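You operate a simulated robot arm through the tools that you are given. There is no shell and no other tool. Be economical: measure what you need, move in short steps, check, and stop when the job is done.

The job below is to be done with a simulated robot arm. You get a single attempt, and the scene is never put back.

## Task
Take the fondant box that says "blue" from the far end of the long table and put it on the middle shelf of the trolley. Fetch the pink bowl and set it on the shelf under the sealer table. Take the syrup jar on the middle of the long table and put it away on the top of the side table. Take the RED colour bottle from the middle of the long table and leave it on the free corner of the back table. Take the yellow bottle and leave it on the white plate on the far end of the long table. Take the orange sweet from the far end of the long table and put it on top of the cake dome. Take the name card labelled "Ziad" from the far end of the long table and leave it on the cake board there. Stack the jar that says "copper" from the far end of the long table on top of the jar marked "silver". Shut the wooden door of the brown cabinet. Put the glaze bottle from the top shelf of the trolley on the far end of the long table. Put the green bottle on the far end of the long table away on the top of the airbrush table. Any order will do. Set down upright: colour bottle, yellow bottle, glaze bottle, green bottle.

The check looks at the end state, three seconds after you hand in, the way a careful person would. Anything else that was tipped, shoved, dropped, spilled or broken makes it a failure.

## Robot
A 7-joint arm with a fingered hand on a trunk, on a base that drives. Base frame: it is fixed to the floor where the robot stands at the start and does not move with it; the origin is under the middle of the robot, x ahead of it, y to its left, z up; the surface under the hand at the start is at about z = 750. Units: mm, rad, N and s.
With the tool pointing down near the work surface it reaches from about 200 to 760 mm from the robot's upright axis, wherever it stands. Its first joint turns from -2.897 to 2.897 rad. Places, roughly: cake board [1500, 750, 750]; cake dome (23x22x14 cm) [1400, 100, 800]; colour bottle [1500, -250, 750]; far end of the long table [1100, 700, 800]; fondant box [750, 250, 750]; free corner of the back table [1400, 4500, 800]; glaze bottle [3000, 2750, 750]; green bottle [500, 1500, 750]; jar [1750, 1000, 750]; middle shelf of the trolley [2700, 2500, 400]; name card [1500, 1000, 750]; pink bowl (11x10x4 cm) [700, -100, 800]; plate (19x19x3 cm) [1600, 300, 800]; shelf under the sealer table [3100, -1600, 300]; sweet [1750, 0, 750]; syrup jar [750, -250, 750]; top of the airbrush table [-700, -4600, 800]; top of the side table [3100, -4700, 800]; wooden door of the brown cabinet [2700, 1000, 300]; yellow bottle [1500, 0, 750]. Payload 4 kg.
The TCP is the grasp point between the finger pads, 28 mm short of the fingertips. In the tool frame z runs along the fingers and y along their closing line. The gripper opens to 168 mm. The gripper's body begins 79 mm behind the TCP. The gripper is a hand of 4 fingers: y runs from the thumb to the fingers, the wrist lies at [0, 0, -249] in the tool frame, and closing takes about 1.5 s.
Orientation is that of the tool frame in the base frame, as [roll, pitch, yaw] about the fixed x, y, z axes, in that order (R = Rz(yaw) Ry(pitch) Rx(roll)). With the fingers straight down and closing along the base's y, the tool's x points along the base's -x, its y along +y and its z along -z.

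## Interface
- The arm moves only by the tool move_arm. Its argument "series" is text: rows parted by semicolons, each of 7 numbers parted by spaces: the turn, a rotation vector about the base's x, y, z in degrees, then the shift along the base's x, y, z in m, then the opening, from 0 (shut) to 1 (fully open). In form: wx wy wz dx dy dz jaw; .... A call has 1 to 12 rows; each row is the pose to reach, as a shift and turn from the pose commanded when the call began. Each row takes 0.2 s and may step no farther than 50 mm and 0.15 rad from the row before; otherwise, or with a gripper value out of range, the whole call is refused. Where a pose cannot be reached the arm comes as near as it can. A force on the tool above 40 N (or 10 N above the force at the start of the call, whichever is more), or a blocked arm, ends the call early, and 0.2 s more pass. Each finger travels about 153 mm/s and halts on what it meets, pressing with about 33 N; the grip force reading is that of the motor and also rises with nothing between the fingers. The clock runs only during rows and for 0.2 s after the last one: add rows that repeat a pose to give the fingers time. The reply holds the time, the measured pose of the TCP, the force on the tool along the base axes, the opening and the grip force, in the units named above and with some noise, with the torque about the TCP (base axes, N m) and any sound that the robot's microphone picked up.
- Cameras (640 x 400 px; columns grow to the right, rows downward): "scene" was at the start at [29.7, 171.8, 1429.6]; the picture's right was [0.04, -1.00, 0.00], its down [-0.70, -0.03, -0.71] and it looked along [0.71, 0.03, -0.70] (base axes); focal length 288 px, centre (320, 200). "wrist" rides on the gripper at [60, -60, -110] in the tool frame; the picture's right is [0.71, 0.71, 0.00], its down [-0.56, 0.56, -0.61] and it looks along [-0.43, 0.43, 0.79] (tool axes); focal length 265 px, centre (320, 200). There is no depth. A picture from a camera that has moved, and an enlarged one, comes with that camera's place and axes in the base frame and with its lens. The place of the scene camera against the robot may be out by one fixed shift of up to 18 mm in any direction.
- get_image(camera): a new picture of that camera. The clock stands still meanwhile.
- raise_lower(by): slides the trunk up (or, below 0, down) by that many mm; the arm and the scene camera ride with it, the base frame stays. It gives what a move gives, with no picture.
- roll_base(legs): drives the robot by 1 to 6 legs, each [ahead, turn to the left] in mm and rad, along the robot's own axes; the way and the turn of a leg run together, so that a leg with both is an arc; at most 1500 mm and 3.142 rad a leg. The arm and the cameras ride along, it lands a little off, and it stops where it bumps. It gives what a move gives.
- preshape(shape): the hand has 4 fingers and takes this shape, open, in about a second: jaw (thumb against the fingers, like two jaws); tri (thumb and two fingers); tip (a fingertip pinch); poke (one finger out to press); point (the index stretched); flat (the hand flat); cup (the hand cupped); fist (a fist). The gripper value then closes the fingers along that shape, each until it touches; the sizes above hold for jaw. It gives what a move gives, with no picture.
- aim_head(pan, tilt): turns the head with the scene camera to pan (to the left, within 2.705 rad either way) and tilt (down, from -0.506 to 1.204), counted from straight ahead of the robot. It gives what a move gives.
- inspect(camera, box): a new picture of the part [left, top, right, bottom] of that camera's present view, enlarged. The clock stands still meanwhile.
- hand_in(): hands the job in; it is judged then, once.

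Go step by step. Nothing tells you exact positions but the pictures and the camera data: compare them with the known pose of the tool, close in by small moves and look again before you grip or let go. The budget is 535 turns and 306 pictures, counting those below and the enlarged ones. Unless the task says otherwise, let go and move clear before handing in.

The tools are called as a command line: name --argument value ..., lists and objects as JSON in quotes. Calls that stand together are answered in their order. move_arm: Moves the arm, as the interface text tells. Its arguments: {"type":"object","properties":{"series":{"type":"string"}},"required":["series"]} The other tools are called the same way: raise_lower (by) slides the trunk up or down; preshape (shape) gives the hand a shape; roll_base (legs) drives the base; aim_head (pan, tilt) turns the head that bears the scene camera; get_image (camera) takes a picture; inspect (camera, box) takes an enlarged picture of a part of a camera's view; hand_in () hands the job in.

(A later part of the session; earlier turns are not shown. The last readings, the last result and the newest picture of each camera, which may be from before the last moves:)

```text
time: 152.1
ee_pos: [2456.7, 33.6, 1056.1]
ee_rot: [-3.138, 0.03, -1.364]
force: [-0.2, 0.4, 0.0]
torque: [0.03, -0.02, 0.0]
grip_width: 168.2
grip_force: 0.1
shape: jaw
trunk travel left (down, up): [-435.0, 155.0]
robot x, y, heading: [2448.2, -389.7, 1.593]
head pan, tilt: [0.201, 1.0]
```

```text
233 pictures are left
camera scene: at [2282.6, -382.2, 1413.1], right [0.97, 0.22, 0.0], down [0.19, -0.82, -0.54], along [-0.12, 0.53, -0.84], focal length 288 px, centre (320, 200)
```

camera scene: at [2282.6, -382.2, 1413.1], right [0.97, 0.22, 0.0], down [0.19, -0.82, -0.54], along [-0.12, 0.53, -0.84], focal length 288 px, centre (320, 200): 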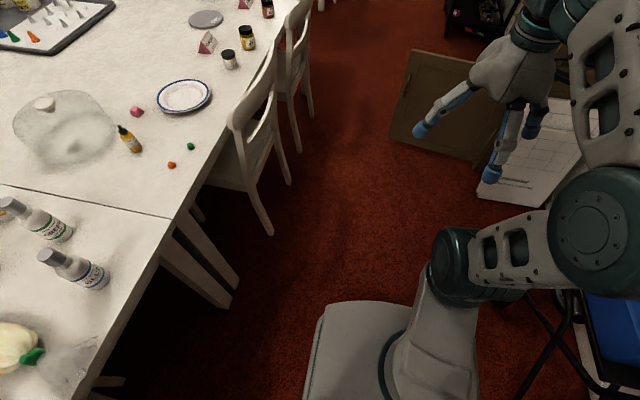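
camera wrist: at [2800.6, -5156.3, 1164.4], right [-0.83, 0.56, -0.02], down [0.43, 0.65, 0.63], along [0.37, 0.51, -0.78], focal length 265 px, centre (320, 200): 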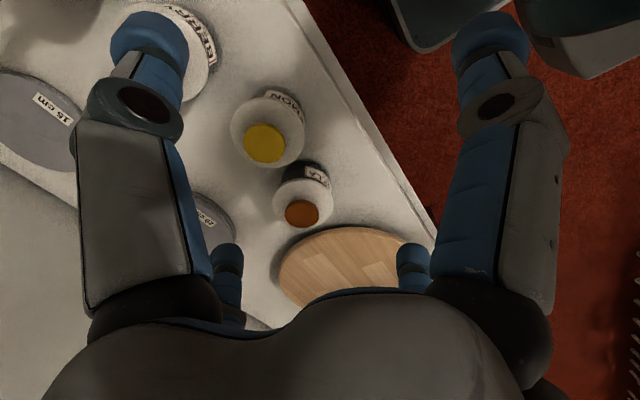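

Copper is at ~(1718, 987) and silver at ~(1715, 1340). No chair stands at y≈−100 on this side, so I come up to the table edge there, facing it.

roll_base --legs '[[60, 0], [0, 0.8], [340, 0], [0, 0.75], [90, 0]]'

aim_head --pan 0.0 --tilt 0.9

get_image --camera "scene"

get_image --camera "wrist"

```text
time: 159.6
ee_pos: [1685.8, -92.3, 1054.6]
ee_rot: [-3.139, 0.031, 0.192]
force: [0.1, 0.8, 0.0]
torque: [-0.02, 0.0, -0.01]
grip_width: 168.0
grip_force: 0.0
shape: jaw
trunk travel left (down, up): [-435.0, 155.0]
robot x, y, heading: [2114.8, -101.3, -3.132]
head pan, tilt: [0.201, 1.0]
```

```text
time: 160.3
ee_pos: [1685.3, -92.7, 1055.6]
ee_rot: [-3.138, 0.028, 0.191]
force: [0.0, -0.1, 0.0]
torque: [0.07, -0.03, 0.02]
grip_width: 168.0
grip_force: 0.1
shape: jaw
trunk travel left (down, up): [-435.0, 155.0]
robot x, y, heading: [2113.7, -104.3, -3.134]
head pan, tilt: [0.0, 0.901]
```

```text
232 pictures are left
camera scene: at [2106.0, -260.8, 1420.3], right [-0.01, 1.0, 0.0], down [0.78, 0.01, -0.62], along [-0.62, 0.0, -0.78], focal length 288 px, centre (320, 200)
```

scene: 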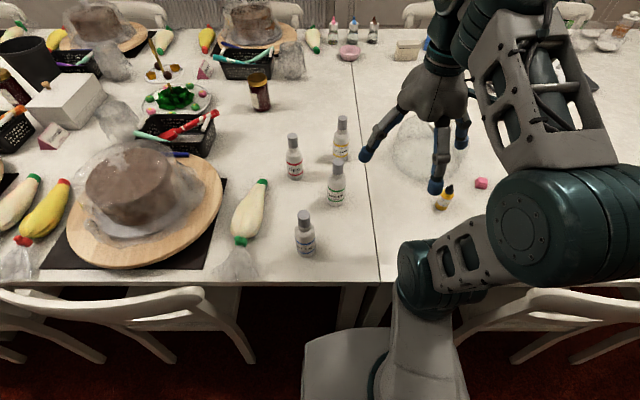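

```text
231 pictures are left
camera wrist: at [1737.8, -21.9, 1163.9], right [0.83, -0.56, -0.02], down [-0.42, -0.65, 0.63], along [-0.37, -0.51, -0.78], focal length 265 px, centre (320, 200)
```

wrist: 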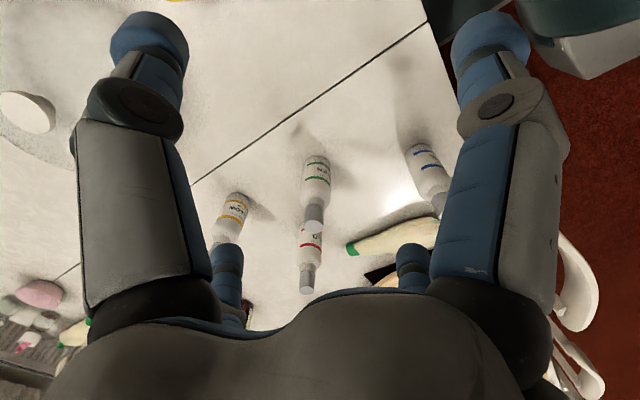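

The small amber-yellow bottle stands near (1590, 90), close to the dome. I move above it, turning the hand 45° so the fingers keep clear of the dome.

move_arm --series "0 0 8 -0.02 0.045 -0.01 1; 0 0 16 -0.04 0.09 -0.02 0.9; 0 0 24 -0.06 0.13 -0.04 0.7; 0 0 32 -0.08 0.16 -0.07 0.6; 0 0 34 -0.092 0.183 -0.1 0.55; 0 0 34 -0.092 0.183 -0.1 0.55"

get_image --camera "wrist"

get_image --camera "scene"

```text
refused: row 1 steps farther than a row can; nothing moved
```

```text
230 pictures are left
camera wrist: at [1737.8, -21.9, 1163.9], right [0.83, -0.56, -0.02], down [-0.42, -0.65, 0.63], along [-0.37, -0.51, -0.78], focal length 265 px, centre (320, 200)
```

wrist: 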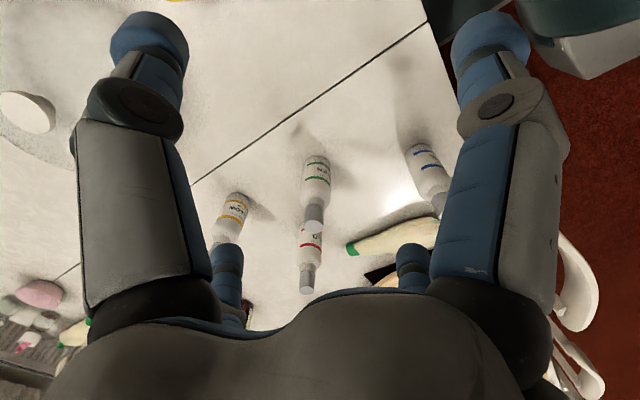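

```text
229 pictures are left
camera scene: at [2106.0, -260.8, 1420.3], right [-0.01, 1.0, 0.0], down [0.78, 0.01, -0.62], along [-0.62, 0.0, -0.78], focal length 288 px, centre (320, 200)
```

scene: 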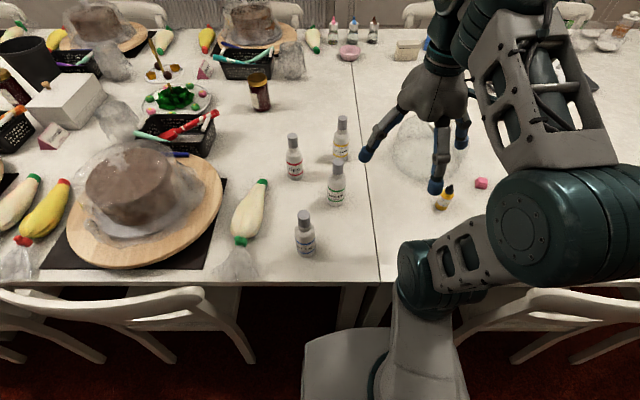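

One step was a hair too long; I retry with shorter steps.

move_arm --series "0 0 8 -0.018 0.04 -0.01 1; 0 0 16 -0.036 0.08 -0.02 0.9; 0 0 24 -0.054 0.118 -0.035 0.7; 0 0 32 -0.072 0.15 -0.055 0.6; 0 0 34 -0.088 0.178 -0.08 0.55; 0 0 34 -0.092 0.183 -0.1 0.55; 0 0 34 -0.092 0.183 -0.1 0.55"

get_image --camera "wrist"

get_image --camera "scene"

```text
time: 161.9
ee_pos: [1594.1, 90.1, 957.0]
ee_rot: [-3.138, 0.027, 0.784]
force: [0.8, -0.4, 0.2]
torque: [-0.01, 0.03, -0.03]
grip_width: 93.0
grip_force: 0.1
shape: jaw
trunk travel left (down, up): [-435.0, 155.0]
robot x, y, heading: [2116.6, -100.2, -3.138]
head pan, tilt: [0.0, 0.901]
```

```text
228 pictures are left
camera wrist: at [1597.7, 176.8, 1064.0], right [1.0, 0.0, -0.02], down [0.01, -0.78, 0.63], along [-0.02, -0.63, -0.78], focal length 265 px, centre (320, 200)
```

wrist: 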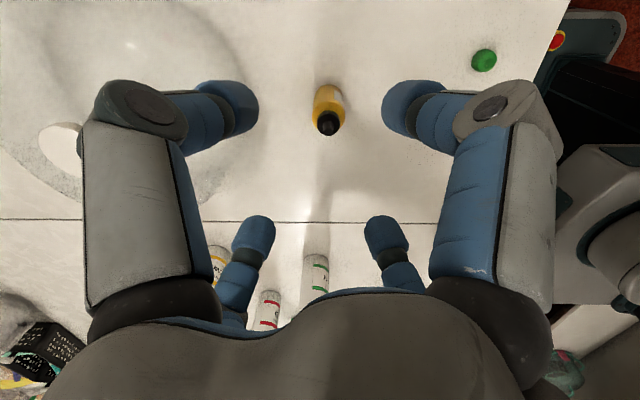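

```text
227 pictures are left
camera scene: at [2106.2, -260.5, 1420.3], right [-0.01, 1.0, 0.0], down [0.78, 0.01, -0.62], along [-0.62, 0.0, -0.78], focal length 288 px, centre (320, 200)
```

scene: 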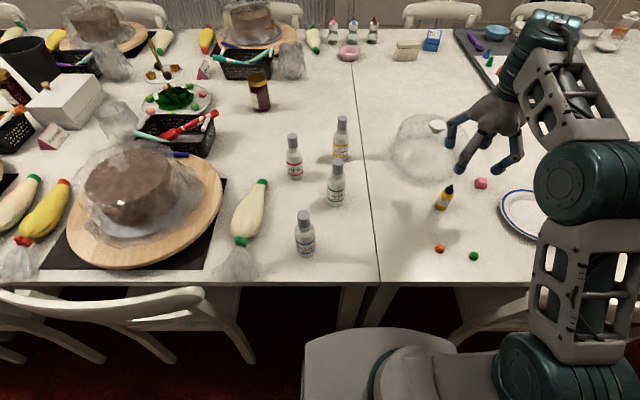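

The bottle's axis is about (1600, 79). I shift, descend and then check.

move_arm --series "0 0 0 0.006 -0.011 -0.04 0.5; 0 0 0 0.006 -0.011 -0.085 0.5; 0 0 0 0.006 -0.011 -0.13 0.5; 0 0 0 0.006 -0.011 -0.168 0.5; 0 0 0 0.006 -0.011 -0.168 0.5"

get_image --camera "wrist"

inspect --camera "scene" --box '[380, 110, 560, 260]'

```text
time: 163.2
ee_pos: [1600.6, 79.0, 787.9]
ee_rot: [-3.137, 0.03, 0.784]
force: [-0.3, 0.3, 0.5]
torque: [0.0, -0.05, 0.02]
grip_width: 84.7
grip_force: 0.0
shape: jaw
trunk travel left (down, up): [-435.0, 155.0]
robot x, y, heading: [2112.2, -103.9, -3.141]
head pan, tilt: [0.0, 0.901]
```

```text
226 pictures are left
camera wrist: at [1604.0, 167.1, 896.1], right [1.0, 0.0, -0.02], down [0.01, -0.78, 0.63], along [-0.02, -0.63, -0.78], focal length 265 px, centre (320, 200)
```

wrist: 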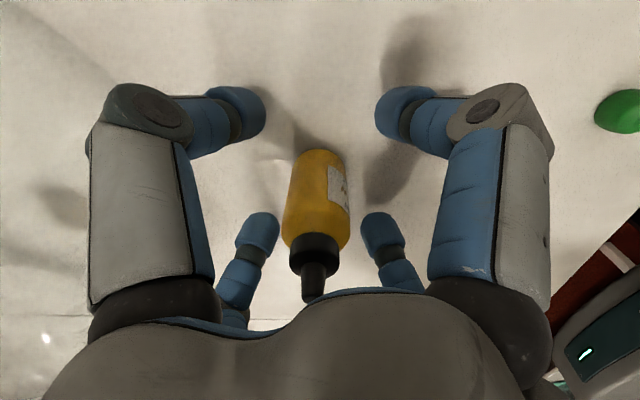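

```text
2.67 times, centred on (470, 185) of scene
camera zoom: at [2105.9, -260.6, 1420.3], right [-0.01, 1.0, 0.0], down [0.78, 0.01, -0.62], along [-0.62, 0.0, -0.78], focal length 767 px, centre (-80, 240)
```

zoom: 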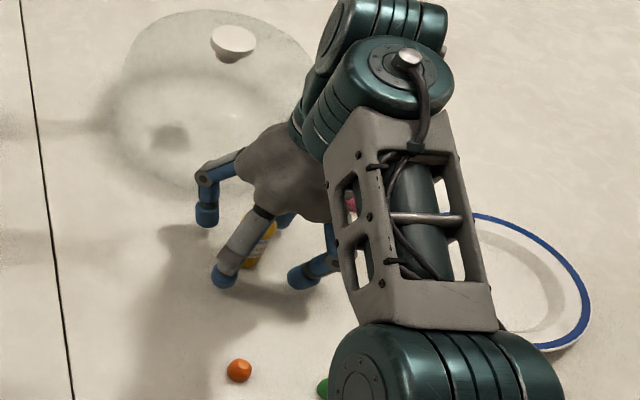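

Well centred. I close on the bottle.

move_arm --series "0 0 0 0 0 0 0.3; 0 0 0 0 0 0 0.1; 0 0 0 0 0 0 0.05; 0 0 0 0 0 0 0.05; 0 0 0 0 0 0 0.05"

get_image --camera "wrist"

```text
time: 164.3
ee_pos: [1599.4, 81.7, 788.0]
ee_rot: [-3.137, 0.029, 0.785]
force: [-0.6, 0.9, -0.8]
torque: [0.05, -0.02, -0.02]
grip_width: 24.3
grip_force: 33.3
shape: jaw
trunk travel left (down, up): [-435.0, 155.0]
robot x, y, heading: [2112.4, -105.1, -3.135]
head pan, tilt: [0.0, 0.901]
```

```text
224 pictures are left
camera wrist: at [1604.0, 167.2, 896.5], right [1.0, 0.0, -0.02], down [0.01, -0.78, 0.63], along [-0.02, -0.63, -0.78], focal length 265 px, centre (320, 200)
```

wrist: 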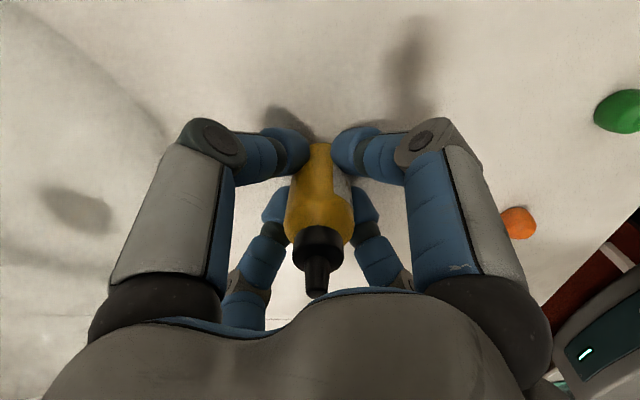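

Held firmly and upright. I lift and carry it over to the plate at ~(1610, 355).

move_arm --series "0 0 0 0 0 0.045 0.05; 0 0 0 0 0 0.09 0.05; 0 0 0 0 0.04 0.11 0.05; 0 0 0 0 0.085 0.12 0.05; 0 0 0 0 0.13 0.12 0.05; 0 0 0 0 0.175 0.12 0.05; 0 0 0 0.005 0.22 0.12 0.05; 0 0 0 0.01 0.25 0.12 0.05; 0 0 0 0.01 0.25 0.12 0.05"

get_image --camera "wrist"

aim_head --pan -0.5 --tilt 0.9

get_image --camera "scene"

```text
time: 166.3
ee_pos: [1609.4, 330.8, 906.7]
ee_rot: [-3.138, 0.03, 0.784]
force: [-0.4, -0.2, -0.3]
torque: [-0.03, 0.01, 0.03]
grip_width: 24.4
grip_force: 33.2
shape: jaw
trunk travel left (down, up): [-435.0, 155.0]
robot x, y, heading: [2111.7, -103.4, -3.134]
head pan, tilt: [0.0, 0.901]
```

```text
223 pictures are left
camera wrist: at [1613.1, 417.3, 1016.0], right [1.0, 0.0, -0.02], down [0.01, -0.78, 0.63], along [-0.02, -0.63, -0.78], focal length 265 px, centre (320, 200)
```

wrist: 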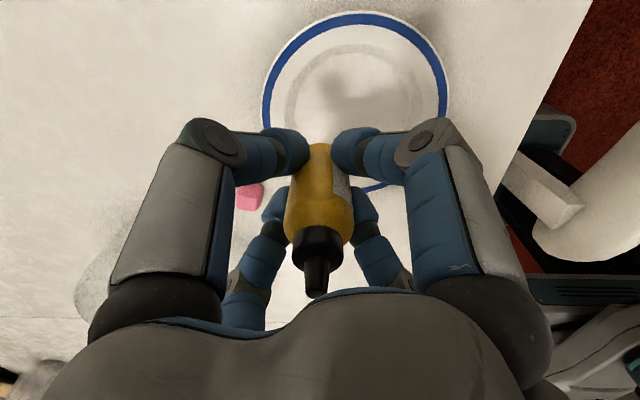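

```text
time: 167.3
ee_pos: [1609.6, 330.2, 908.1]
ee_rot: [-3.138, 0.03, 0.784]
force: [-0.5, 0.1, -0.4]
torque: [-0.01, -0.04, 0.01]
grip_width: 24.5
grip_force: 32.8
shape: jaw
trunk travel left (down, up): [-435.0, 155.0]
robot x, y, heading: [2115.0, -105.6, -3.134]
head pan, tilt: [-0.499, 0.901]
```

```text
222 pictures are left
camera scene: at [2114.9, -224.4, 1420.3], right [0.47, 0.88, 0.0], down [0.69, -0.37, -0.62], along [-0.55, 0.29, -0.78], focal length 288 px, centre (320, 200)
```

scene: 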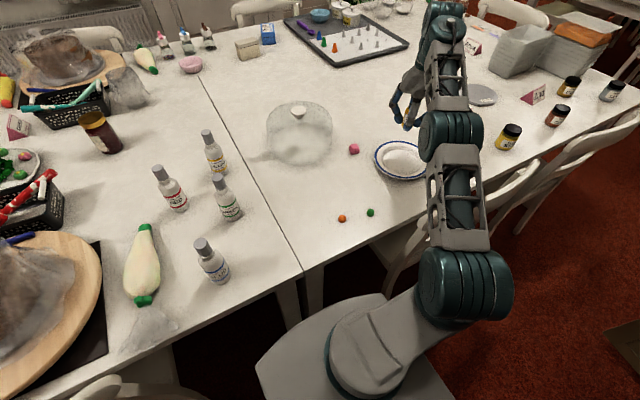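

The plate centre is near (1636, 330). I shift 26 mm and lower onto it.

move_arm --series "0 0 0 0.026 0 -0.03 0.05; 0 0 0 0.026 0 -0.07 0.05; 0 0 0 0.026 0 -0.097 0.05; 0 0 0 0.026 0 -0.105 0.05; 0 0 0 0.026 0 -0.11 0.05; 0 0 0 0.026 0 -0.115 0.05; 0 0 0 0.026 0 -0.118 0.05"

get_image --camera "wrist"

```text
time: 168.9
ee_pos: [1635.8, 329.8, 792.7]
ee_rot: [-3.128, 0.022, 0.781]
force: [-1.5, 0.4, 23.7]
torque: [-0.07, -0.03, -0.01]
grip_width: 25.1
grip_force: 33.0
shape: jaw
trunk travel left (down, up): [-435.0, 155.0]
robot x, y, heading: [2116.0, -103.8, -3.127]
head pan, tilt: [-0.499, 0.901]
```

```text
221 pictures are left
camera wrist: at [1639.2, 414.8, 903.3], right [1.0, 0.0, -0.03], down [0.01, -0.79, 0.62], along [-0.02, -0.62, -0.78], focal length 265 px, centre (320, 200)
```

wrist: 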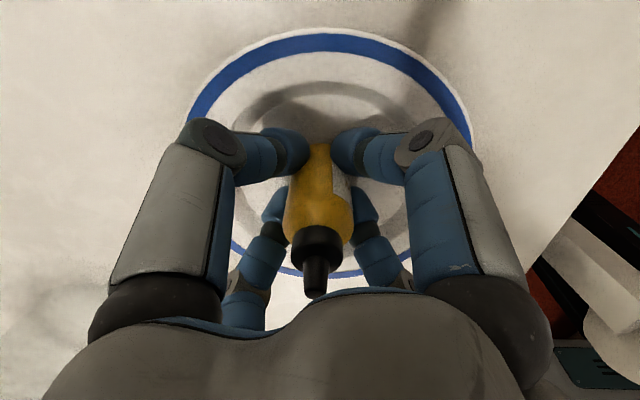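

It's seated on the plate. I ease off, open a little, and lift away.

move_arm --series "0 0 0 0 0 0.003 0.05; 0 0 0 0 0 0.003 0.2; 0 0 0 0 0 0.003 0.32; 0 0 0 0 0 0.003 0.35; 0 0 0 0 0 0.04 0.35; 0 0 0 0 0 0.085 0.35; 0 0 0 0 0 0.13 0.35; 0 0 0 0 -0.02 0.17 0.35; 0 0 0 0 -0.03 0.2 0.5"

get_image --camera "wrist"

inspect --camera "scene" --box '[260, 90, 450, 230]'

```text
time: 170.9
ee_pos: [1636.6, 300.7, 989.5]
ee_rot: [-3.139, 0.03, 0.784]
force: [-0.8, -0.1, 0.1]
torque: [0.02, 0.01, 0.01]
grip_width: 83.7
grip_force: 0.0
shape: jaw
trunk travel left (down, up): [-435.0, 155.0]
robot x, y, heading: [2113.8, -106.2, -3.134]
head pan, tilt: [-0.499, 0.901]
```

```text
220 pictures are left
camera wrist: at [1639.2, 386.6, 1098.5], right [1.0, 0.0, -0.02], down [0.01, -0.78, 0.63], along [-0.02, -0.63, -0.78], focal length 265 px, centre (320, 200)
```

wrist: 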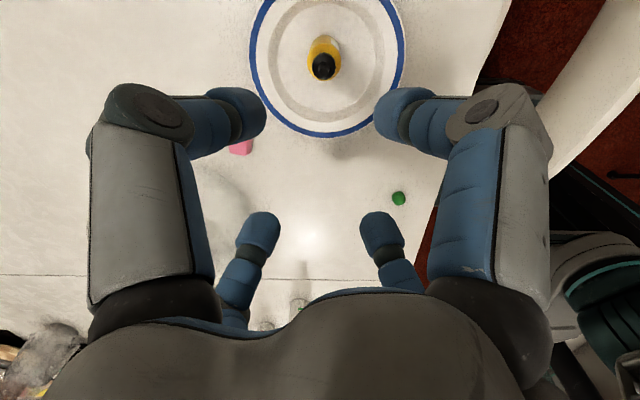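

```text
2.86 times, centred on (355, 160) of scene
camera zoom: at [2115.0, -224.8, 1420.2], right [0.47, 0.88, 0.0], down [0.69, -0.37, -0.62], along [-0.55, 0.29, -0.78], focal length 821 px, centre (220, 314)
```

zoom: 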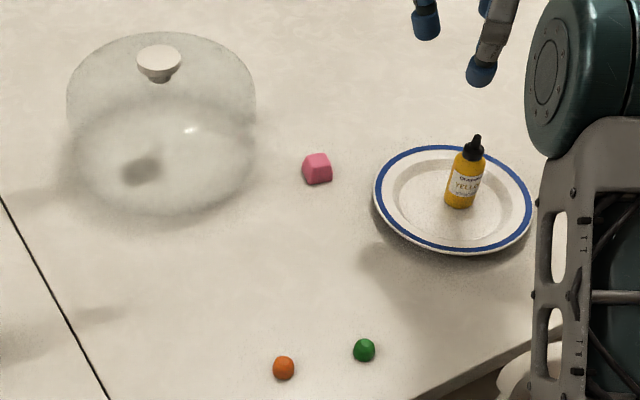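

Label reads "YELLOW" and it stands on the plate. Next the orange sweet: I switch to the tip pinch and go above it at ~(1737, 46).

preshape --shape "tip"

move_arm --series "0 0 0 0.01 -0.045 0 0.6; 0 0 0 0.025 -0.088 0 0.5; 0 0 0 0.04 -0.13 -0.01 0.4; 0 0 0 0.06 -0.165 -0.03 0.4; 0 0 0 0.08 -0.2 -0.05 0.4; 0 0 0 0.095 -0.23 -0.08 0.4; 0 0 0 0.1 -0.25 -0.115 0.4; 0 0 0 0.1 -0.254 -0.13 0.4; 0 0 0 0.1 -0.254 -0.13 0.4"

get_image --camera "wrist"

get_image --camera "scene"

```text
time: 171.8
ee_pos: [1635.0, 302.0, 990.6]
ee_rot: [-3.138, 0.03, 0.784]
force: [0.6, 0.7, -0.8]
torque: [0.03, -0.01, 0.01]
grip_width: 167.8
grip_force: 0.0
shape: tip
trunk travel left (down, up): [-435.0, 155.0]
robot x, y, heading: [2107.1, -106.7, -3.139]
head pan, tilt: [-0.499, 0.901]
```

```text
time: 173.8
ee_pos: [1736.2, 45.8, 858.7]
ee_rot: [-3.136, 0.032, 0.781]
force: [0.9, 0.4, -0.6]
torque: [-0.02, 0.0, 0.0]
grip_width: 67.3
grip_force: 0.1
shape: tip
out of reach, approached as far as the arm can: row 6
trunk travel left (down, up): [-435.0, 155.0]
robot x, y, heading: [2113.7, -104.4, -3.133]
head pan, tilt: [-0.499, 0.901]
```

```text
218 pictures are left
camera wrist: at [1739.7, 132.8, 966.7], right [1.0, 0.0, -0.03], down [0.01, -0.78, 0.63], along [-0.02, -0.63, -0.78], focal length 265 px, centre (320, 200)
```

wrist: 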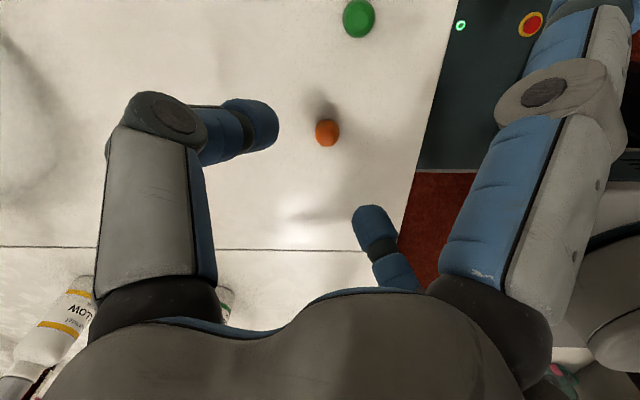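

```text
217 pictures are left
camera scene: at [2115.8, -224.5, 1419.9], right [0.47, 0.88, 0.0], down [0.69, -0.37, -0.62], along [-0.55, 0.29, -0.78], focal length 288 px, centre (320, 200)
```

scene: 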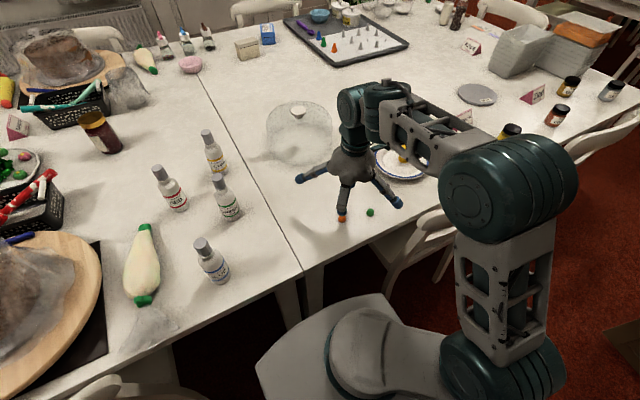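

The sweet is at (1740, 39). I lower to it.

move_arm --series "0 0 0 0.004 -0.007 -0.035 0.4; 0 0 0 0.004 -0.007 -0.06 0.4; 0 0 0 0.004 -0.007 -0.073 0.35; 0 0 0 0.004 -0.007 -0.073 0.35"

get_image --camera "wrist"

inspect --camera "scene" --box '[270, 140, 430, 250]'

```text
time: 174.8
ee_pos: [1738.9, 38.7, 786.7]
ee_rot: [-3.138, 0.029, 0.785]
force: [0.1, -0.3, -0.2]
torque: [0.01, -0.02, 0.01]
grip_width: 59.2
grip_force: 0.0
shape: tip
trunk travel left (down, up): [-435.0, 155.0]
robot x, y, heading: [2110.4, -103.3, -3.134]
head pan, tilt: [-0.499, 0.901]
```

```text
216 pictures are left
camera wrist: at [1743.4, 125.6, 894.7], right [1.0, 0.0, -0.02], down [0.01, -0.78, 0.63], along [-0.02, -0.63, -0.78], focal length 265 px, centre (320, 200)
```

wrist: 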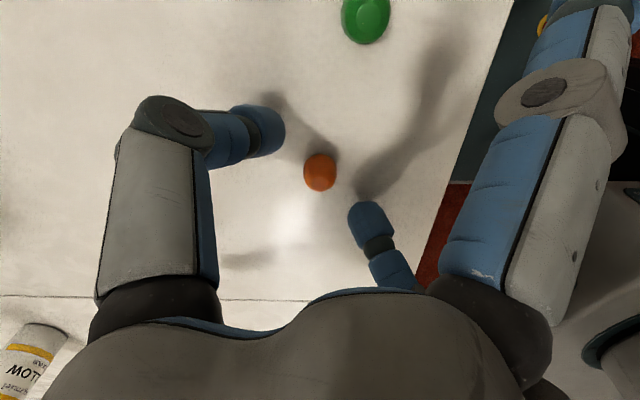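

```text
3.64 times, centred on (350, 195) of scene
camera zoom: at [2115.0, -224.4, 1420.3], right [0.47, 0.88, 0.0], down [0.69, -0.37, -0.62], along [-0.55, 0.29, -0.78], focal length 1045 px, centre (211, 218)
```

zoom: 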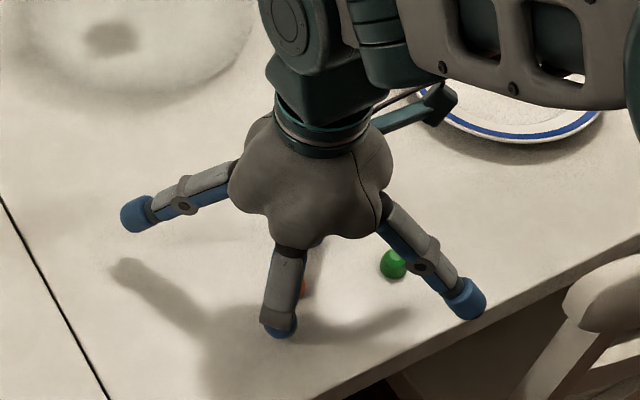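

The sweet lies between thumb and finger tips. I lower 4 mm and pinch.

move_arm --series "0 0 0 0 0 -0.004 0.3; 0 0 0 0 0 -0.004 0.15; 0 0 0 0 0 -0.004 0.02; 0 0 0 0 0 -0.004 0.02; 0 0 0 0 0 -0.004 0.02"

get_image --camera "wrist"

```text
time: 176.0
ee_pos: [1740.2, 39.2, 782.8]
ee_rot: [-3.135, 0.031, 0.782]
force: [0.4, 0.5, 3.9]
torque: [-0.02, -0.03, 0.01]
grip_width: 12.0
grip_force: 32.9
shape: tip
trunk travel left (down, up): [-435.0, 155.0]
robot x, y, heading: [2116.0, -102.5, -3.136]
head pan, tilt: [-0.499, 0.901]
```

```text
214 pictures are left
camera wrist: at [1743.7, 125.6, 891.3], right [1.0, 0.0, -0.02], down [0.01, -0.78, 0.63], along [-0.02, -0.63, -0.78], focal length 265 px, centre (320, 200)
```

wrist: 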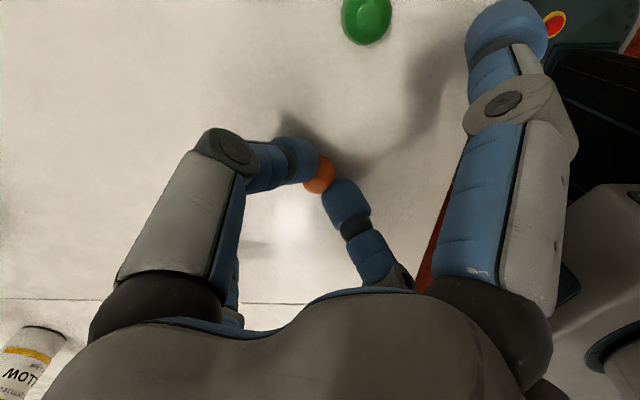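

Pinched. I lift high and move toward the dome's knob near (1393, 80).

move_arm --series "0 0 0 0 0 0.045 0.02; 0 0 0 0 0 0.09 0.02; 0 0 0 0 0 0.135 0.02; 0 0 0 -0.02 0.005 0.175 0.02; 0 0 0 -0.06 0.01 0.2 0.02; 0 0 0 -0.105 0.015 0.215 0.02; 0 0 0 -0.15 0.02 0.22 0.02; 0 0 0 -0.195 0.025 0.22 0.02; 0 0 0 -0.24 0.03 0.22 0.02; 0 0 0 -0.285 0.035 0.22 0.02; 0 0 0 -0.3 0.04 0.22 0.02; 0 0 0 -0.3 0.04 0.22 0.02"

get_image --camera "wrist"

aim_head --pan -0.3 --tilt 0.7

inspect --camera "scene" --box '[220, 80, 460, 230]'

```text
time: 178.6
ee_pos: [1443.3, 76.8, 1001.8]
ee_rot: [-3.138, 0.029, 0.784]
force: [0.1, 0.5, -0.3]
torque: [-0.02, -0.05, -0.01]
grip_width: 11.1
grip_force: 32.9
shape: tip
out of reach, approached as far as the arm can: row 7, 8
trunk travel left (down, up): [-435.0, 155.0]
robot x, y, heading: [2113.6, -104.7, -3.14]
head pan, tilt: [-0.499, 0.901]
```

```text
213 pictures are left
camera wrist: at [1446.8, 164.6, 1110.2], right [1.0, 0.0, -0.02], down [0.01, -0.78, 0.63], along [-0.02, -0.63, -0.78], focal length 265 px, centre (320, 200)
```

wrist: 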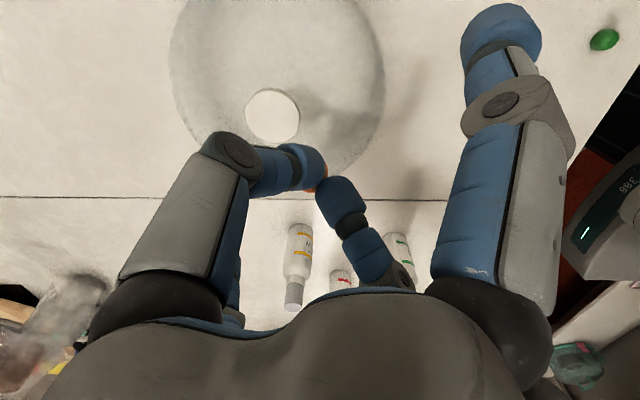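

```text
time: 179.3
ee_pos: [1443.2, 77.9, 1002.5]
ee_rot: [-3.138, 0.028, 0.783]
force: [-0.1, -0.2, 0.3]
torque: [0.02, -0.01, 0.0]
grip_width: 11.2
grip_force: 33.0
shape: tip
trunk travel left (down, up): [-435.0, 155.0]
robot x, y, heading: [2108.9, -106.1, -3.132]
head pan, tilt: [-0.3, 0.7]
```

```text
2.67 times, centred on (340, 155) of scene
camera zoom: at [2100.1, -235.6, 1436.4], right [0.29, 0.96, 0.0], down [0.62, -0.19, -0.76], along [-0.73, 0.22, -0.64], focal length 767 px, centre (267, 320)
```

zoom: 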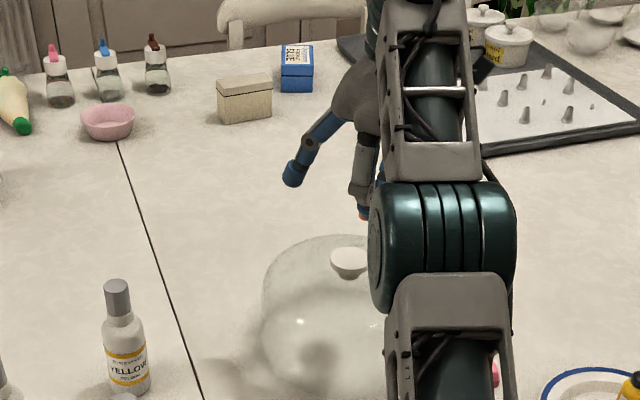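

The knob's top is near (1402, 81) at z≈895. I creep the base 40 mm closer for reach, with the sweet held high.

roll_base --legs '[[40, 0]]'

get_image --camera "wrist"

```text
time: 180.2
ee_pos: [1403.6, 77.8, 1001.7]
ee_rot: [-3.138, 0.031, 0.783]
force: [-0.5, -1.0, -0.5]
torque: [-0.03, -0.04, -0.02]
grip_width: 11.5
grip_force: 32.5
shape: tip
trunk travel left (down, up): [-435.0, 155.0]
robot x, y, heading: [2073.3, -100.9, -3.132]
head pan, tilt: [-0.3, 0.7]
```

```text
211 pictures are left
camera wrist: at [1406.3, 164.6, 1110.1], right [1.0, 0.0, -0.02], down [0.01, -0.78, 0.63], along [-0.02, -0.63, -0.78], focal length 265 px, centre (320, 200)
```

wrist: 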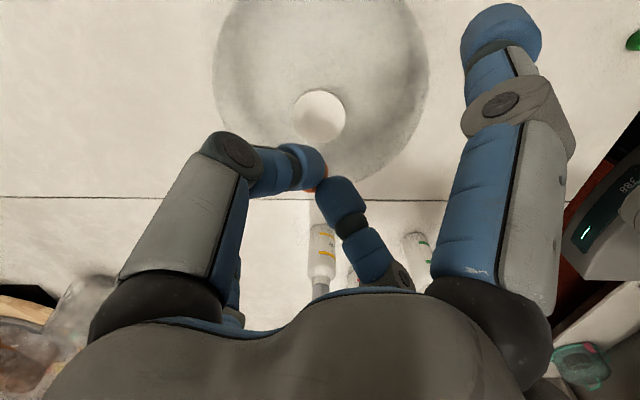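

The knob is directly below. I descend to just above it and look.

move_arm --series "0 0 0 -0.004 0.003 -0.03 0.02; 0 0 0 -0.004 0.003 -0.055 0.02; 0 0 0 -0.004 0.003 -0.063 0.02; 0 0 0 -0.004 0.003 -0.063 0.02"

get_image --camera "wrist"

inspect --camera "scene" --box '[300, 120, 420, 210]'

```text
time: 181.2
ee_pos: [1399.7, 80.6, 940.4]
ee_rot: [-3.139, 0.03, 0.784]
force: [0.1, 0.4, 0.4]
torque: [0.0, 0.02, 0.04]
grip_width: 11.3
grip_force: 33.1
shape: tip
trunk travel left (down, up): [-435.0, 155.0]
robot x, y, heading: [2067.2, -102.2, -3.133]
head pan, tilt: [-0.3, 0.7]
```

```text
210 pictures are left
camera wrist: at [1402.4, 167.5, 1047.5], right [1.0, 0.0, -0.02], down [0.01, -0.78, 0.63], along [-0.02, -0.63, -0.78], focal length 265 px, centre (320, 200)
```

wrist: 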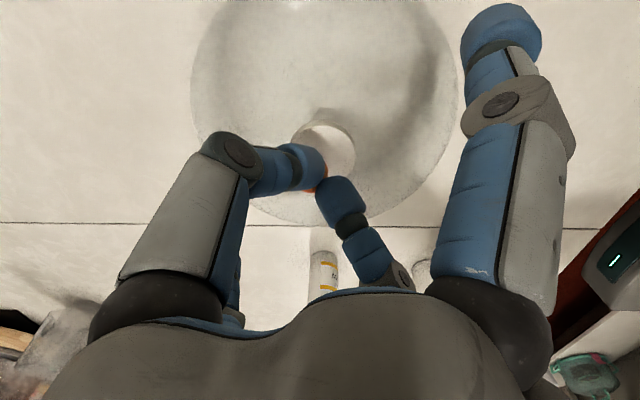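

```text
4.44 times, centred on (360, 165) of scene
camera zoom: at [2059.7, -235.8, 1436.4], right [0.29, 0.96, 0.0], down [0.62, -0.19, -0.76], along [-0.73, 0.22, -0.64], focal length 1278 px, centre (142, 356)
```

zoom: 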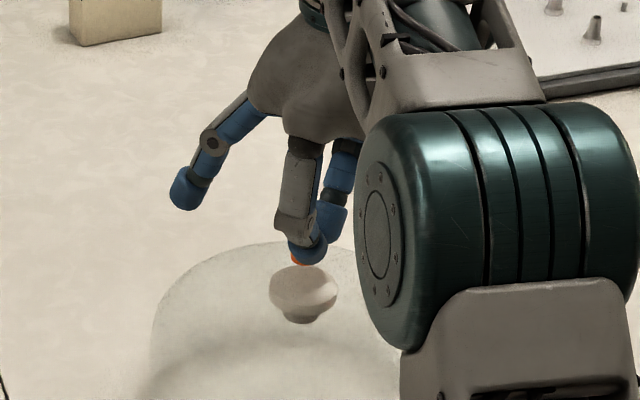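

Sweet and knob are aligned within a few mm. I nudge and lower in tiny steps until contact.

move_arm --series "0 0 0 0.005 0.003 -0.003 0.02; 0 0 0 0.005 0.003 -0.006 0.02; 0 0 0 0.005 0.003 -0.008 0.02; 0 0 0 0.005 0.003 -0.008 0.02"

inspect --camera "scene" --box '[300, 120, 420, 210]'

```text
time: 182.2
ee_pos: [1404.5, 83.7, 931.1]
ee_rot: [-3.138, 0.03, 0.784]
force: [0.2, 0.2, 0.0]
torque: [-0.02, 0.0, 0.01]
grip_width: 11.3
grip_force: 33.2
shape: tip
trunk travel left (down, up): [-435.0, 155.0]
robot x, y, heading: [2072.4, -104.8, -3.138]
head pan, tilt: [-0.3, 0.7]
```

```text
4.44 times, centred on (360, 165) of scene
camera zoom: at [2059.8, -235.8, 1436.4], right [0.29, 0.96, 0.0], down [0.62, -0.19, -0.76], along [-0.73, 0.22, -0.64], focal length 1278 px, centre (142, 356)
```

zoom: 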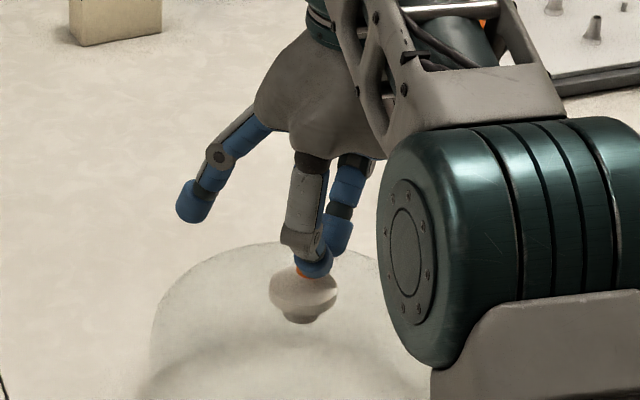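

move_arm --series "0 0 0 0 0 -0.003 0.02; 0 0 0 0 0 -0.005 0.02; 0 0 0 0 0 -0.005 0.02"

inspect --camera "scene" --box '[340, 165, 400, 200]'

inspect --camera "wrist" --box '[260, 110, 400, 220]'

```text
time: 183.0
ee_pos: [1404.5, 83.7, 926.9]
ee_rot: [-3.138, 0.031, 0.784]
force: [0.4, -0.2, 0.0]
torque: [0.02, 0.04, 0.01]
grip_width: 11.2
grip_force: 32.9
shape: tip
trunk travel left (down, up): [-435.0, 155.0]
robot x, y, heading: [2070.3, -101.1, -3.132]
head pan, tilt: [-0.3, 0.7]
```

```text
10.67 times, centred on (370, 182) of scene
camera zoom: at [2059.8, -235.8, 1436.4], right [0.29, 0.96, 0.0], down [0.62, -0.19, -0.76], along [-0.73, 0.22, -0.64], focal length 3067 px, centre (-213, 387)
```

zoom: 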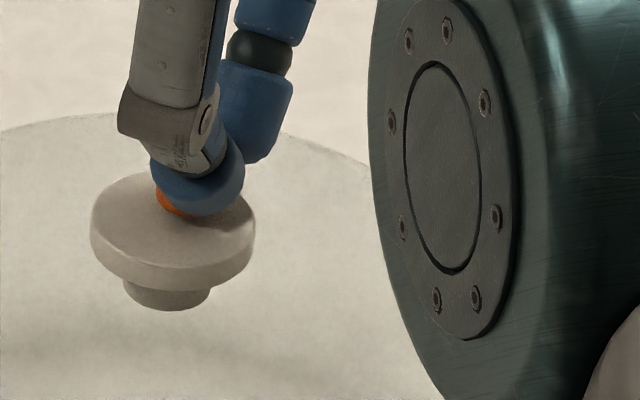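

```text
3.64 times, centred on (330, 165) of wrist
camera zoom: at [1407.6, 170.7, 1034.3], right [1.0, 0.0, -0.02], down [0.01, -0.78, 0.63], along [-0.02, -0.63, -0.78], focal length 965 px, centre (284, 327)
```

zoom: 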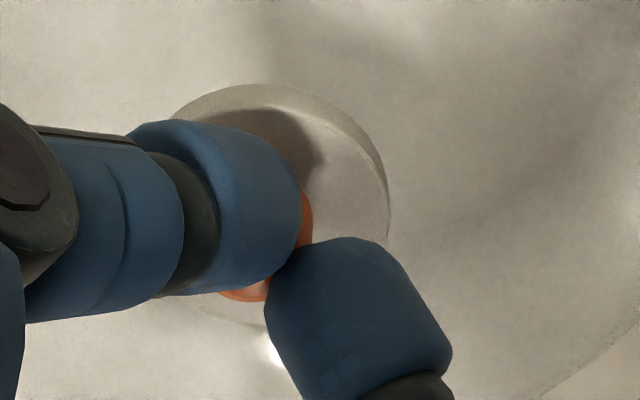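

The sweet is centred over the flat knob. I continue down by tiny steps.

move_arm --series "0 0 0 0.001 -0.001 -0.002 0.02; 0 0 0 0.001 -0.001 -0.004 0.02; 0 0 0 0.001 -0.001 -0.006 0.02; 0 0 0 0.001 -0.001 -0.006 0.02"

inspect --camera "scene" --box '[340, 165, 400, 200]'

```text
time: 184.0
ee_pos: [1406.8, 82.1, 921.3]
ee_rot: [-3.135, 0.033, 0.782]
force: [-0.2, 1.5, 7.3]
torque: [-0.06, 0.06, -0.01]
grip_width: 11.3
grip_force: 33.1
shape: tip
trunk travel left (down, up): [-435.0, 155.0]
robot x, y, heading: [2072.5, -102.0, -3.14]
head pan, tilt: [-0.3, 0.7]
```

```text
10.67 times, centred on (370, 182) of scene
camera zoom: at [2060.4, -235.8, 1436.5], right [0.29, 0.96, 0.0], down [0.62, -0.19, -0.77], along [-0.73, 0.22, -0.64], focal length 3067 px, centre (-213, 387)
```

zoom: 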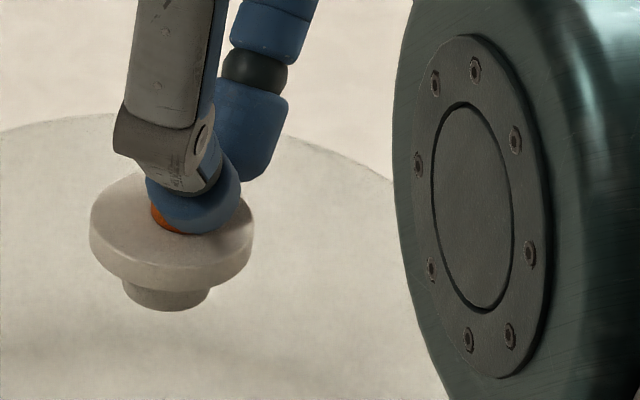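

Contact (7 N). I open gently and lift straight up.

move_arm --series "0 0 0 0 0 0.001 0.06; 0 0 0 0 0 0.001 0.12; 0 0 0 0 0 0.001 0.2; 0 0 0 0 0 0.001 0.25; 0 0 0 0 0 0.03 0.25; 0 0 0 0 0 0.07 0.25; 0 0 0 0 0 0.1 0.25"

inspect --camera "scene" --box '[300, 120, 420, 210]'

get_image --camera "wrist"

```text
time: 185.6
ee_pos: [1410.4, 81.6, 1011.1]
ee_rot: [-3.137, 0.03, 0.786]
force: [0.6, 0.0, 0.8]
torque: [-0.03, 0.03, 0.01]
grip_width: 41.5
grip_force: 0.0
shape: tip
out of reach, approached as far as the arm can: row 7
trunk travel left (down, up): [-435.0, 155.0]
robot x, y, heading: [2070.6, -102.8, -3.137]
head pan, tilt: [-0.3, 0.7]
```

```text
4.44 times, centred on (360, 165) of scene
camera zoom: at [2060.2, -235.1, 1436.5], right [0.29, 0.96, 0.0], down [0.62, -0.19, -0.76], along [-0.73, 0.22, -0.64], focal length 1278 px, centre (142, 356)
```

zoom: 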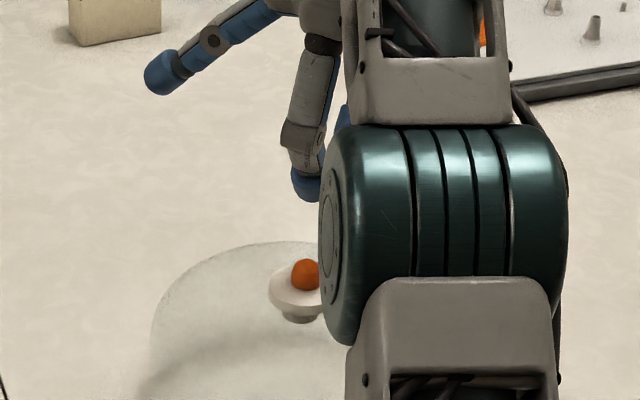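

```text
203 pictures are left
camera wrist: at [1413.4, 168.5, 1118.8], right [1.0, 0.0, -0.02], down [0.01, -0.78, 0.63], along [-0.02, -0.63, -0.78], focal length 265 px, centre (320, 200)
```

wrist: 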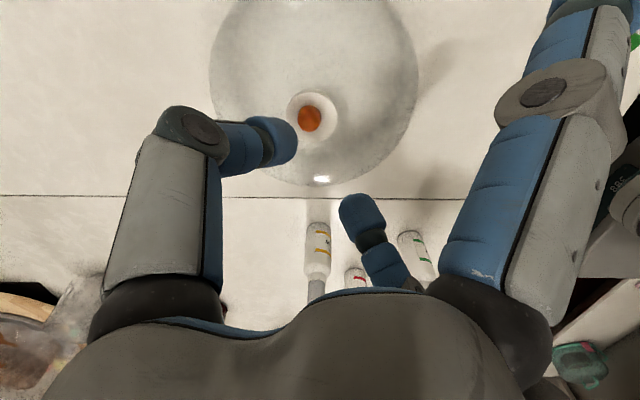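

The orange sweet rests on the knob. I retract the hand over the near table edge, then will back off to see the cabinet door.

move_arm --series "0 0 0 0.02 -0.01 0.03 0.25; 0 0 0 0.05 -0.03 0.045 0.25; 0 0 0 0.09 -0.05 0.045 0.25; 0 0 0 0.13 -0.075 0.045 0.25; 0 0 0 0.17 -0.1 0.045 0.25; 0 0 0 0.205 -0.13 0.045 0.25; 0 0 0 0.23 -0.165 0.045 0.25; 0 0 0 0.23 -0.18 0.045 0.25"

roll_base --legs '[[-110, 0], [0, -0.75], [-300, 0], [0, -0.75]]'

aim_head --pan -0.3 --tilt 0.6

get_image --camera "scene"

```text
time: 187.4
ee_pos: [1639.9, -99.7, 1054.5]
ee_rot: [-3.138, 0.031, 0.782]
force: [-0.1, 0.2, 0.4]
torque: [0.04, 0.02, 0.0]
grip_width: 41.7
grip_force: 0.1
shape: tip
trunk travel left (down, up): [-435.0, 155.0]
robot x, y, heading: [2069.5, -102.0, -3.135]
head pan, tilt: [-0.3, 0.7]
```

```text
time: 194.2
ee_pos: [2378.4, 124.3, 1054.9]
ee_rot: [-3.14, 0.03, -0.721]
force: [1.5, -0.2, 0.6]
torque: [-0.02, 0.03, 0.0]
grip_width: 41.7
grip_force: 0.0
shape: tip
trunk travel left (down, up): [-435.0, 155.0]
robot x, y, heading: [2407.5, -308.4, 1.646]
head pan, tilt: [-0.3, 0.7]
```

```text
time: 194.9
ee_pos: [2379.8, 123.9, 1055.3]
ee_rot: [-3.138, 0.03, -0.721]
force: [0.4, -0.2, -0.6]
torque: [0.0, -0.01, 0.01]
grip_width: 41.7
grip_force: 0.0
shape: tip
trunk travel left (down, up): [-435.0, 155.0]
robot x, y, heading: [2403.0, -308.1, 1.643]
head pan, tilt: [-0.3, 0.6]
```

```text
202 pictures are left
camera scene: at [2274.6, -286.8, 1445.0], right [0.97, -0.23, 0.0], down [-0.13, -0.55, -0.82], along [0.19, 0.8, -0.57], focal length 288 px, centre (320, 200)
```

scene: 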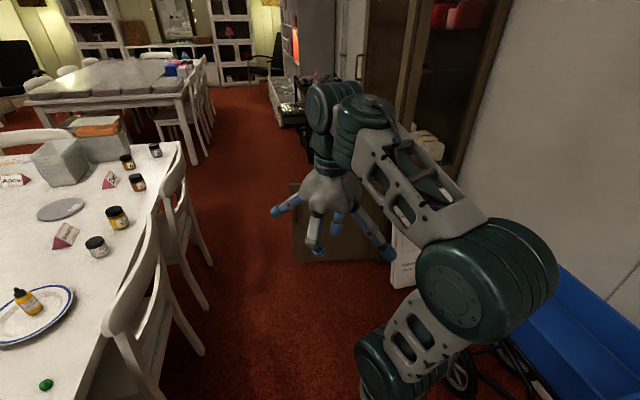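

The open cabinet door's free edge is around (2420, 1010); it must be hinged at the cabinet's near side, so I'll push it toward +y. I move up closer for a clear view.

roll_base --legs '[[0, 0.14], [420, 0], [0, -0.21]]'

move_arm --series "0 0 0 -0.04 -0.01 0 0.25; 0 0 0 -0.08 -0.02 0 0.25; 0 0 0 -0.12 -0.04 0 0.25; 0 0 0 -0.16 -0.06 0 0.25; 0 0 0 -0.2 -0.08 0 0.25; 0 0 0 -0.24 -0.1 0 0.25; 0 0 0 -0.27 -0.13 0 0.25"

aim_head --pan -0.5 --tilt 0.8

get_image --camera "scene"

```text
time: 198.8
ee_pos: [2320.6, 533.7, 1054.9]
ee_rot: [-3.138, 0.03, -0.79]
force: [0.8, 0.8, -0.4]
torque: [0.04, -0.01, 0.0]
grip_width: 41.7
grip_force: 0.0
shape: tip
trunk travel left (down, up): [-435.0, 155.0]
robot x, y, heading: [2311.8, 104.2, 1.575]
head pan, tilt: [-0.3, 0.6]
```

```text
time: 200.4
ee_pos: [2049.7, 402.5, 1054.1]
ee_rot: [-3.139, 0.028, -0.791]
force: [-0.1, -1.1, 0.2]
torque: [0.0, 0.0, -0.03]
grip_width: 41.8
grip_force: 0.2
shape: tip
trunk travel left (down, up): [-435.0, 155.0]
robot x, y, heading: [2312.5, 101.0, 1.575]
head pan, tilt: [-0.3, 0.6]
```

```text
time: 201.2
ee_pos: [2050.2, 403.7, 1053.5]
ee_rot: [-3.138, 0.029, -0.791]
force: [-0.1, -0.8, -0.2]
torque: [-0.01, 0.0, -0.02]
grip_width: 41.8
grip_force: 0.0
shape: tip
trunk travel left (down, up): [-435.0, 155.0]
robot x, y, heading: [2314.2, 98.5, 1.571]
head pan, tilt: [-0.499, 0.799]
```

```text
201 pictures are left
camera scene: at [2199.4, 118.7, 1428.2], right [0.88, -0.48, 0.0], down [-0.34, -0.63, -0.7], along [0.33, 0.61, -0.72], focal length 288 px, centre (320, 200)
```

scene: 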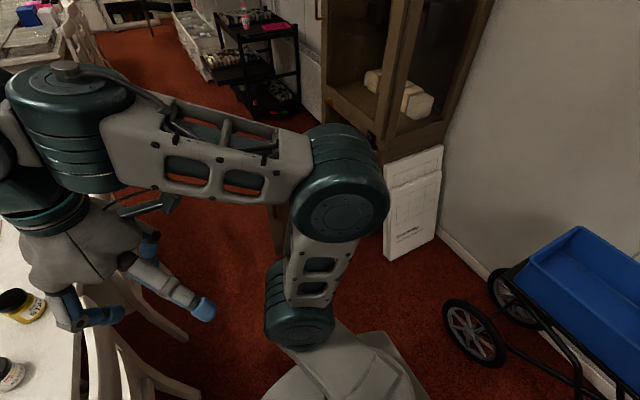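

The arm hides the door. I swing the hand to the right side instead and look again.

move_arm --series "0 0 0 0.045 0.01 0 0.25; 0 0 0 0.09 0.02 0 0.25; 0 0 0 0.135 0.03 0 0.25; 0 0 0 0.18 0.04 0 0.25; 0 0 0 0.225 0.05 0 0.25; 0 0 0 0.27 0.06 0 0.25; 0 0 0 0.315 0.06 0 0.25; 0 0 0 0.36 0.05 0 0.25; 0 0 0 0.405 0.04 0 0.25; 0 0 0 0.45 0.02 0 0.25; 0 0 0 0.495 0 0 0.25; 0 0 0 0.54 -0.02 0 0.25"

aim_head --pan -0.25 --tilt 0.75

get_image --camera "scene"

get_image --camera "wrist"

```text
time: 203.8
ee_pos: [2591.0, 382.0, 1055.9]
ee_rot: [-3.14, 0.032, -0.792]
force: [1.0, 0.8, 0.0]
torque: [0.03, -0.03, 0.01]
grip_width: 41.7
grip_force: 0.1
shape: tip
trunk travel left (down, up): [-435.0, 155.0]
robot x, y, heading: [2311.4, 101.1, 1.57]
head pan, tilt: [-0.499, 0.799]
```

```text
time: 204.6
ee_pos: [2590.2, 382.4, 1055.2]
ee_rot: [-3.137, 0.032, -0.792]
force: [-0.2, -0.4, 0.4]
torque: [0.01, -0.02, 0.01]
grip_width: 41.9
grip_force: 0.0
shape: tip
trunk travel left (down, up): [-435.0, 155.0]
robot x, y, heading: [2314.2, 104.7, 1.578]
head pan, tilt: [-0.25, 0.75]
```

```text
200 pictures are left
camera scene: at [2181.5, 128.0, 1432.2], right [0.97, -0.24, 0.0], down [-0.17, -0.66, -0.73], along [0.18, 0.71, -0.68], focal length 288 px, centre (320, 200)
```

scene: 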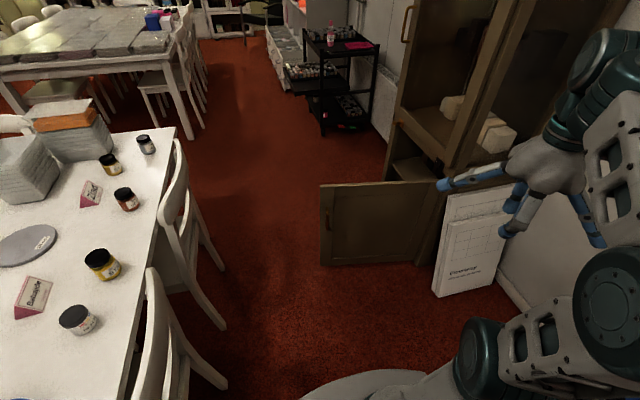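

```text
199 pictures are left
camera wrist: at [2678.6, 380.5, 1163.8], right [-0.01, -1.0, -0.02], down [-0.78, -0.01, 0.63], along [-0.63, 0.02, -0.78], focal length 265 px, centre (320, 200)
```

wrist: 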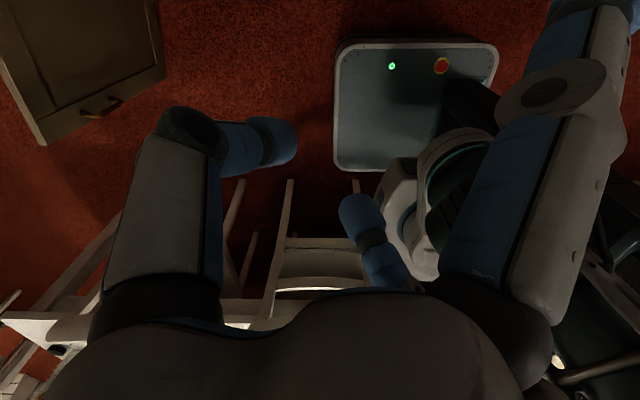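

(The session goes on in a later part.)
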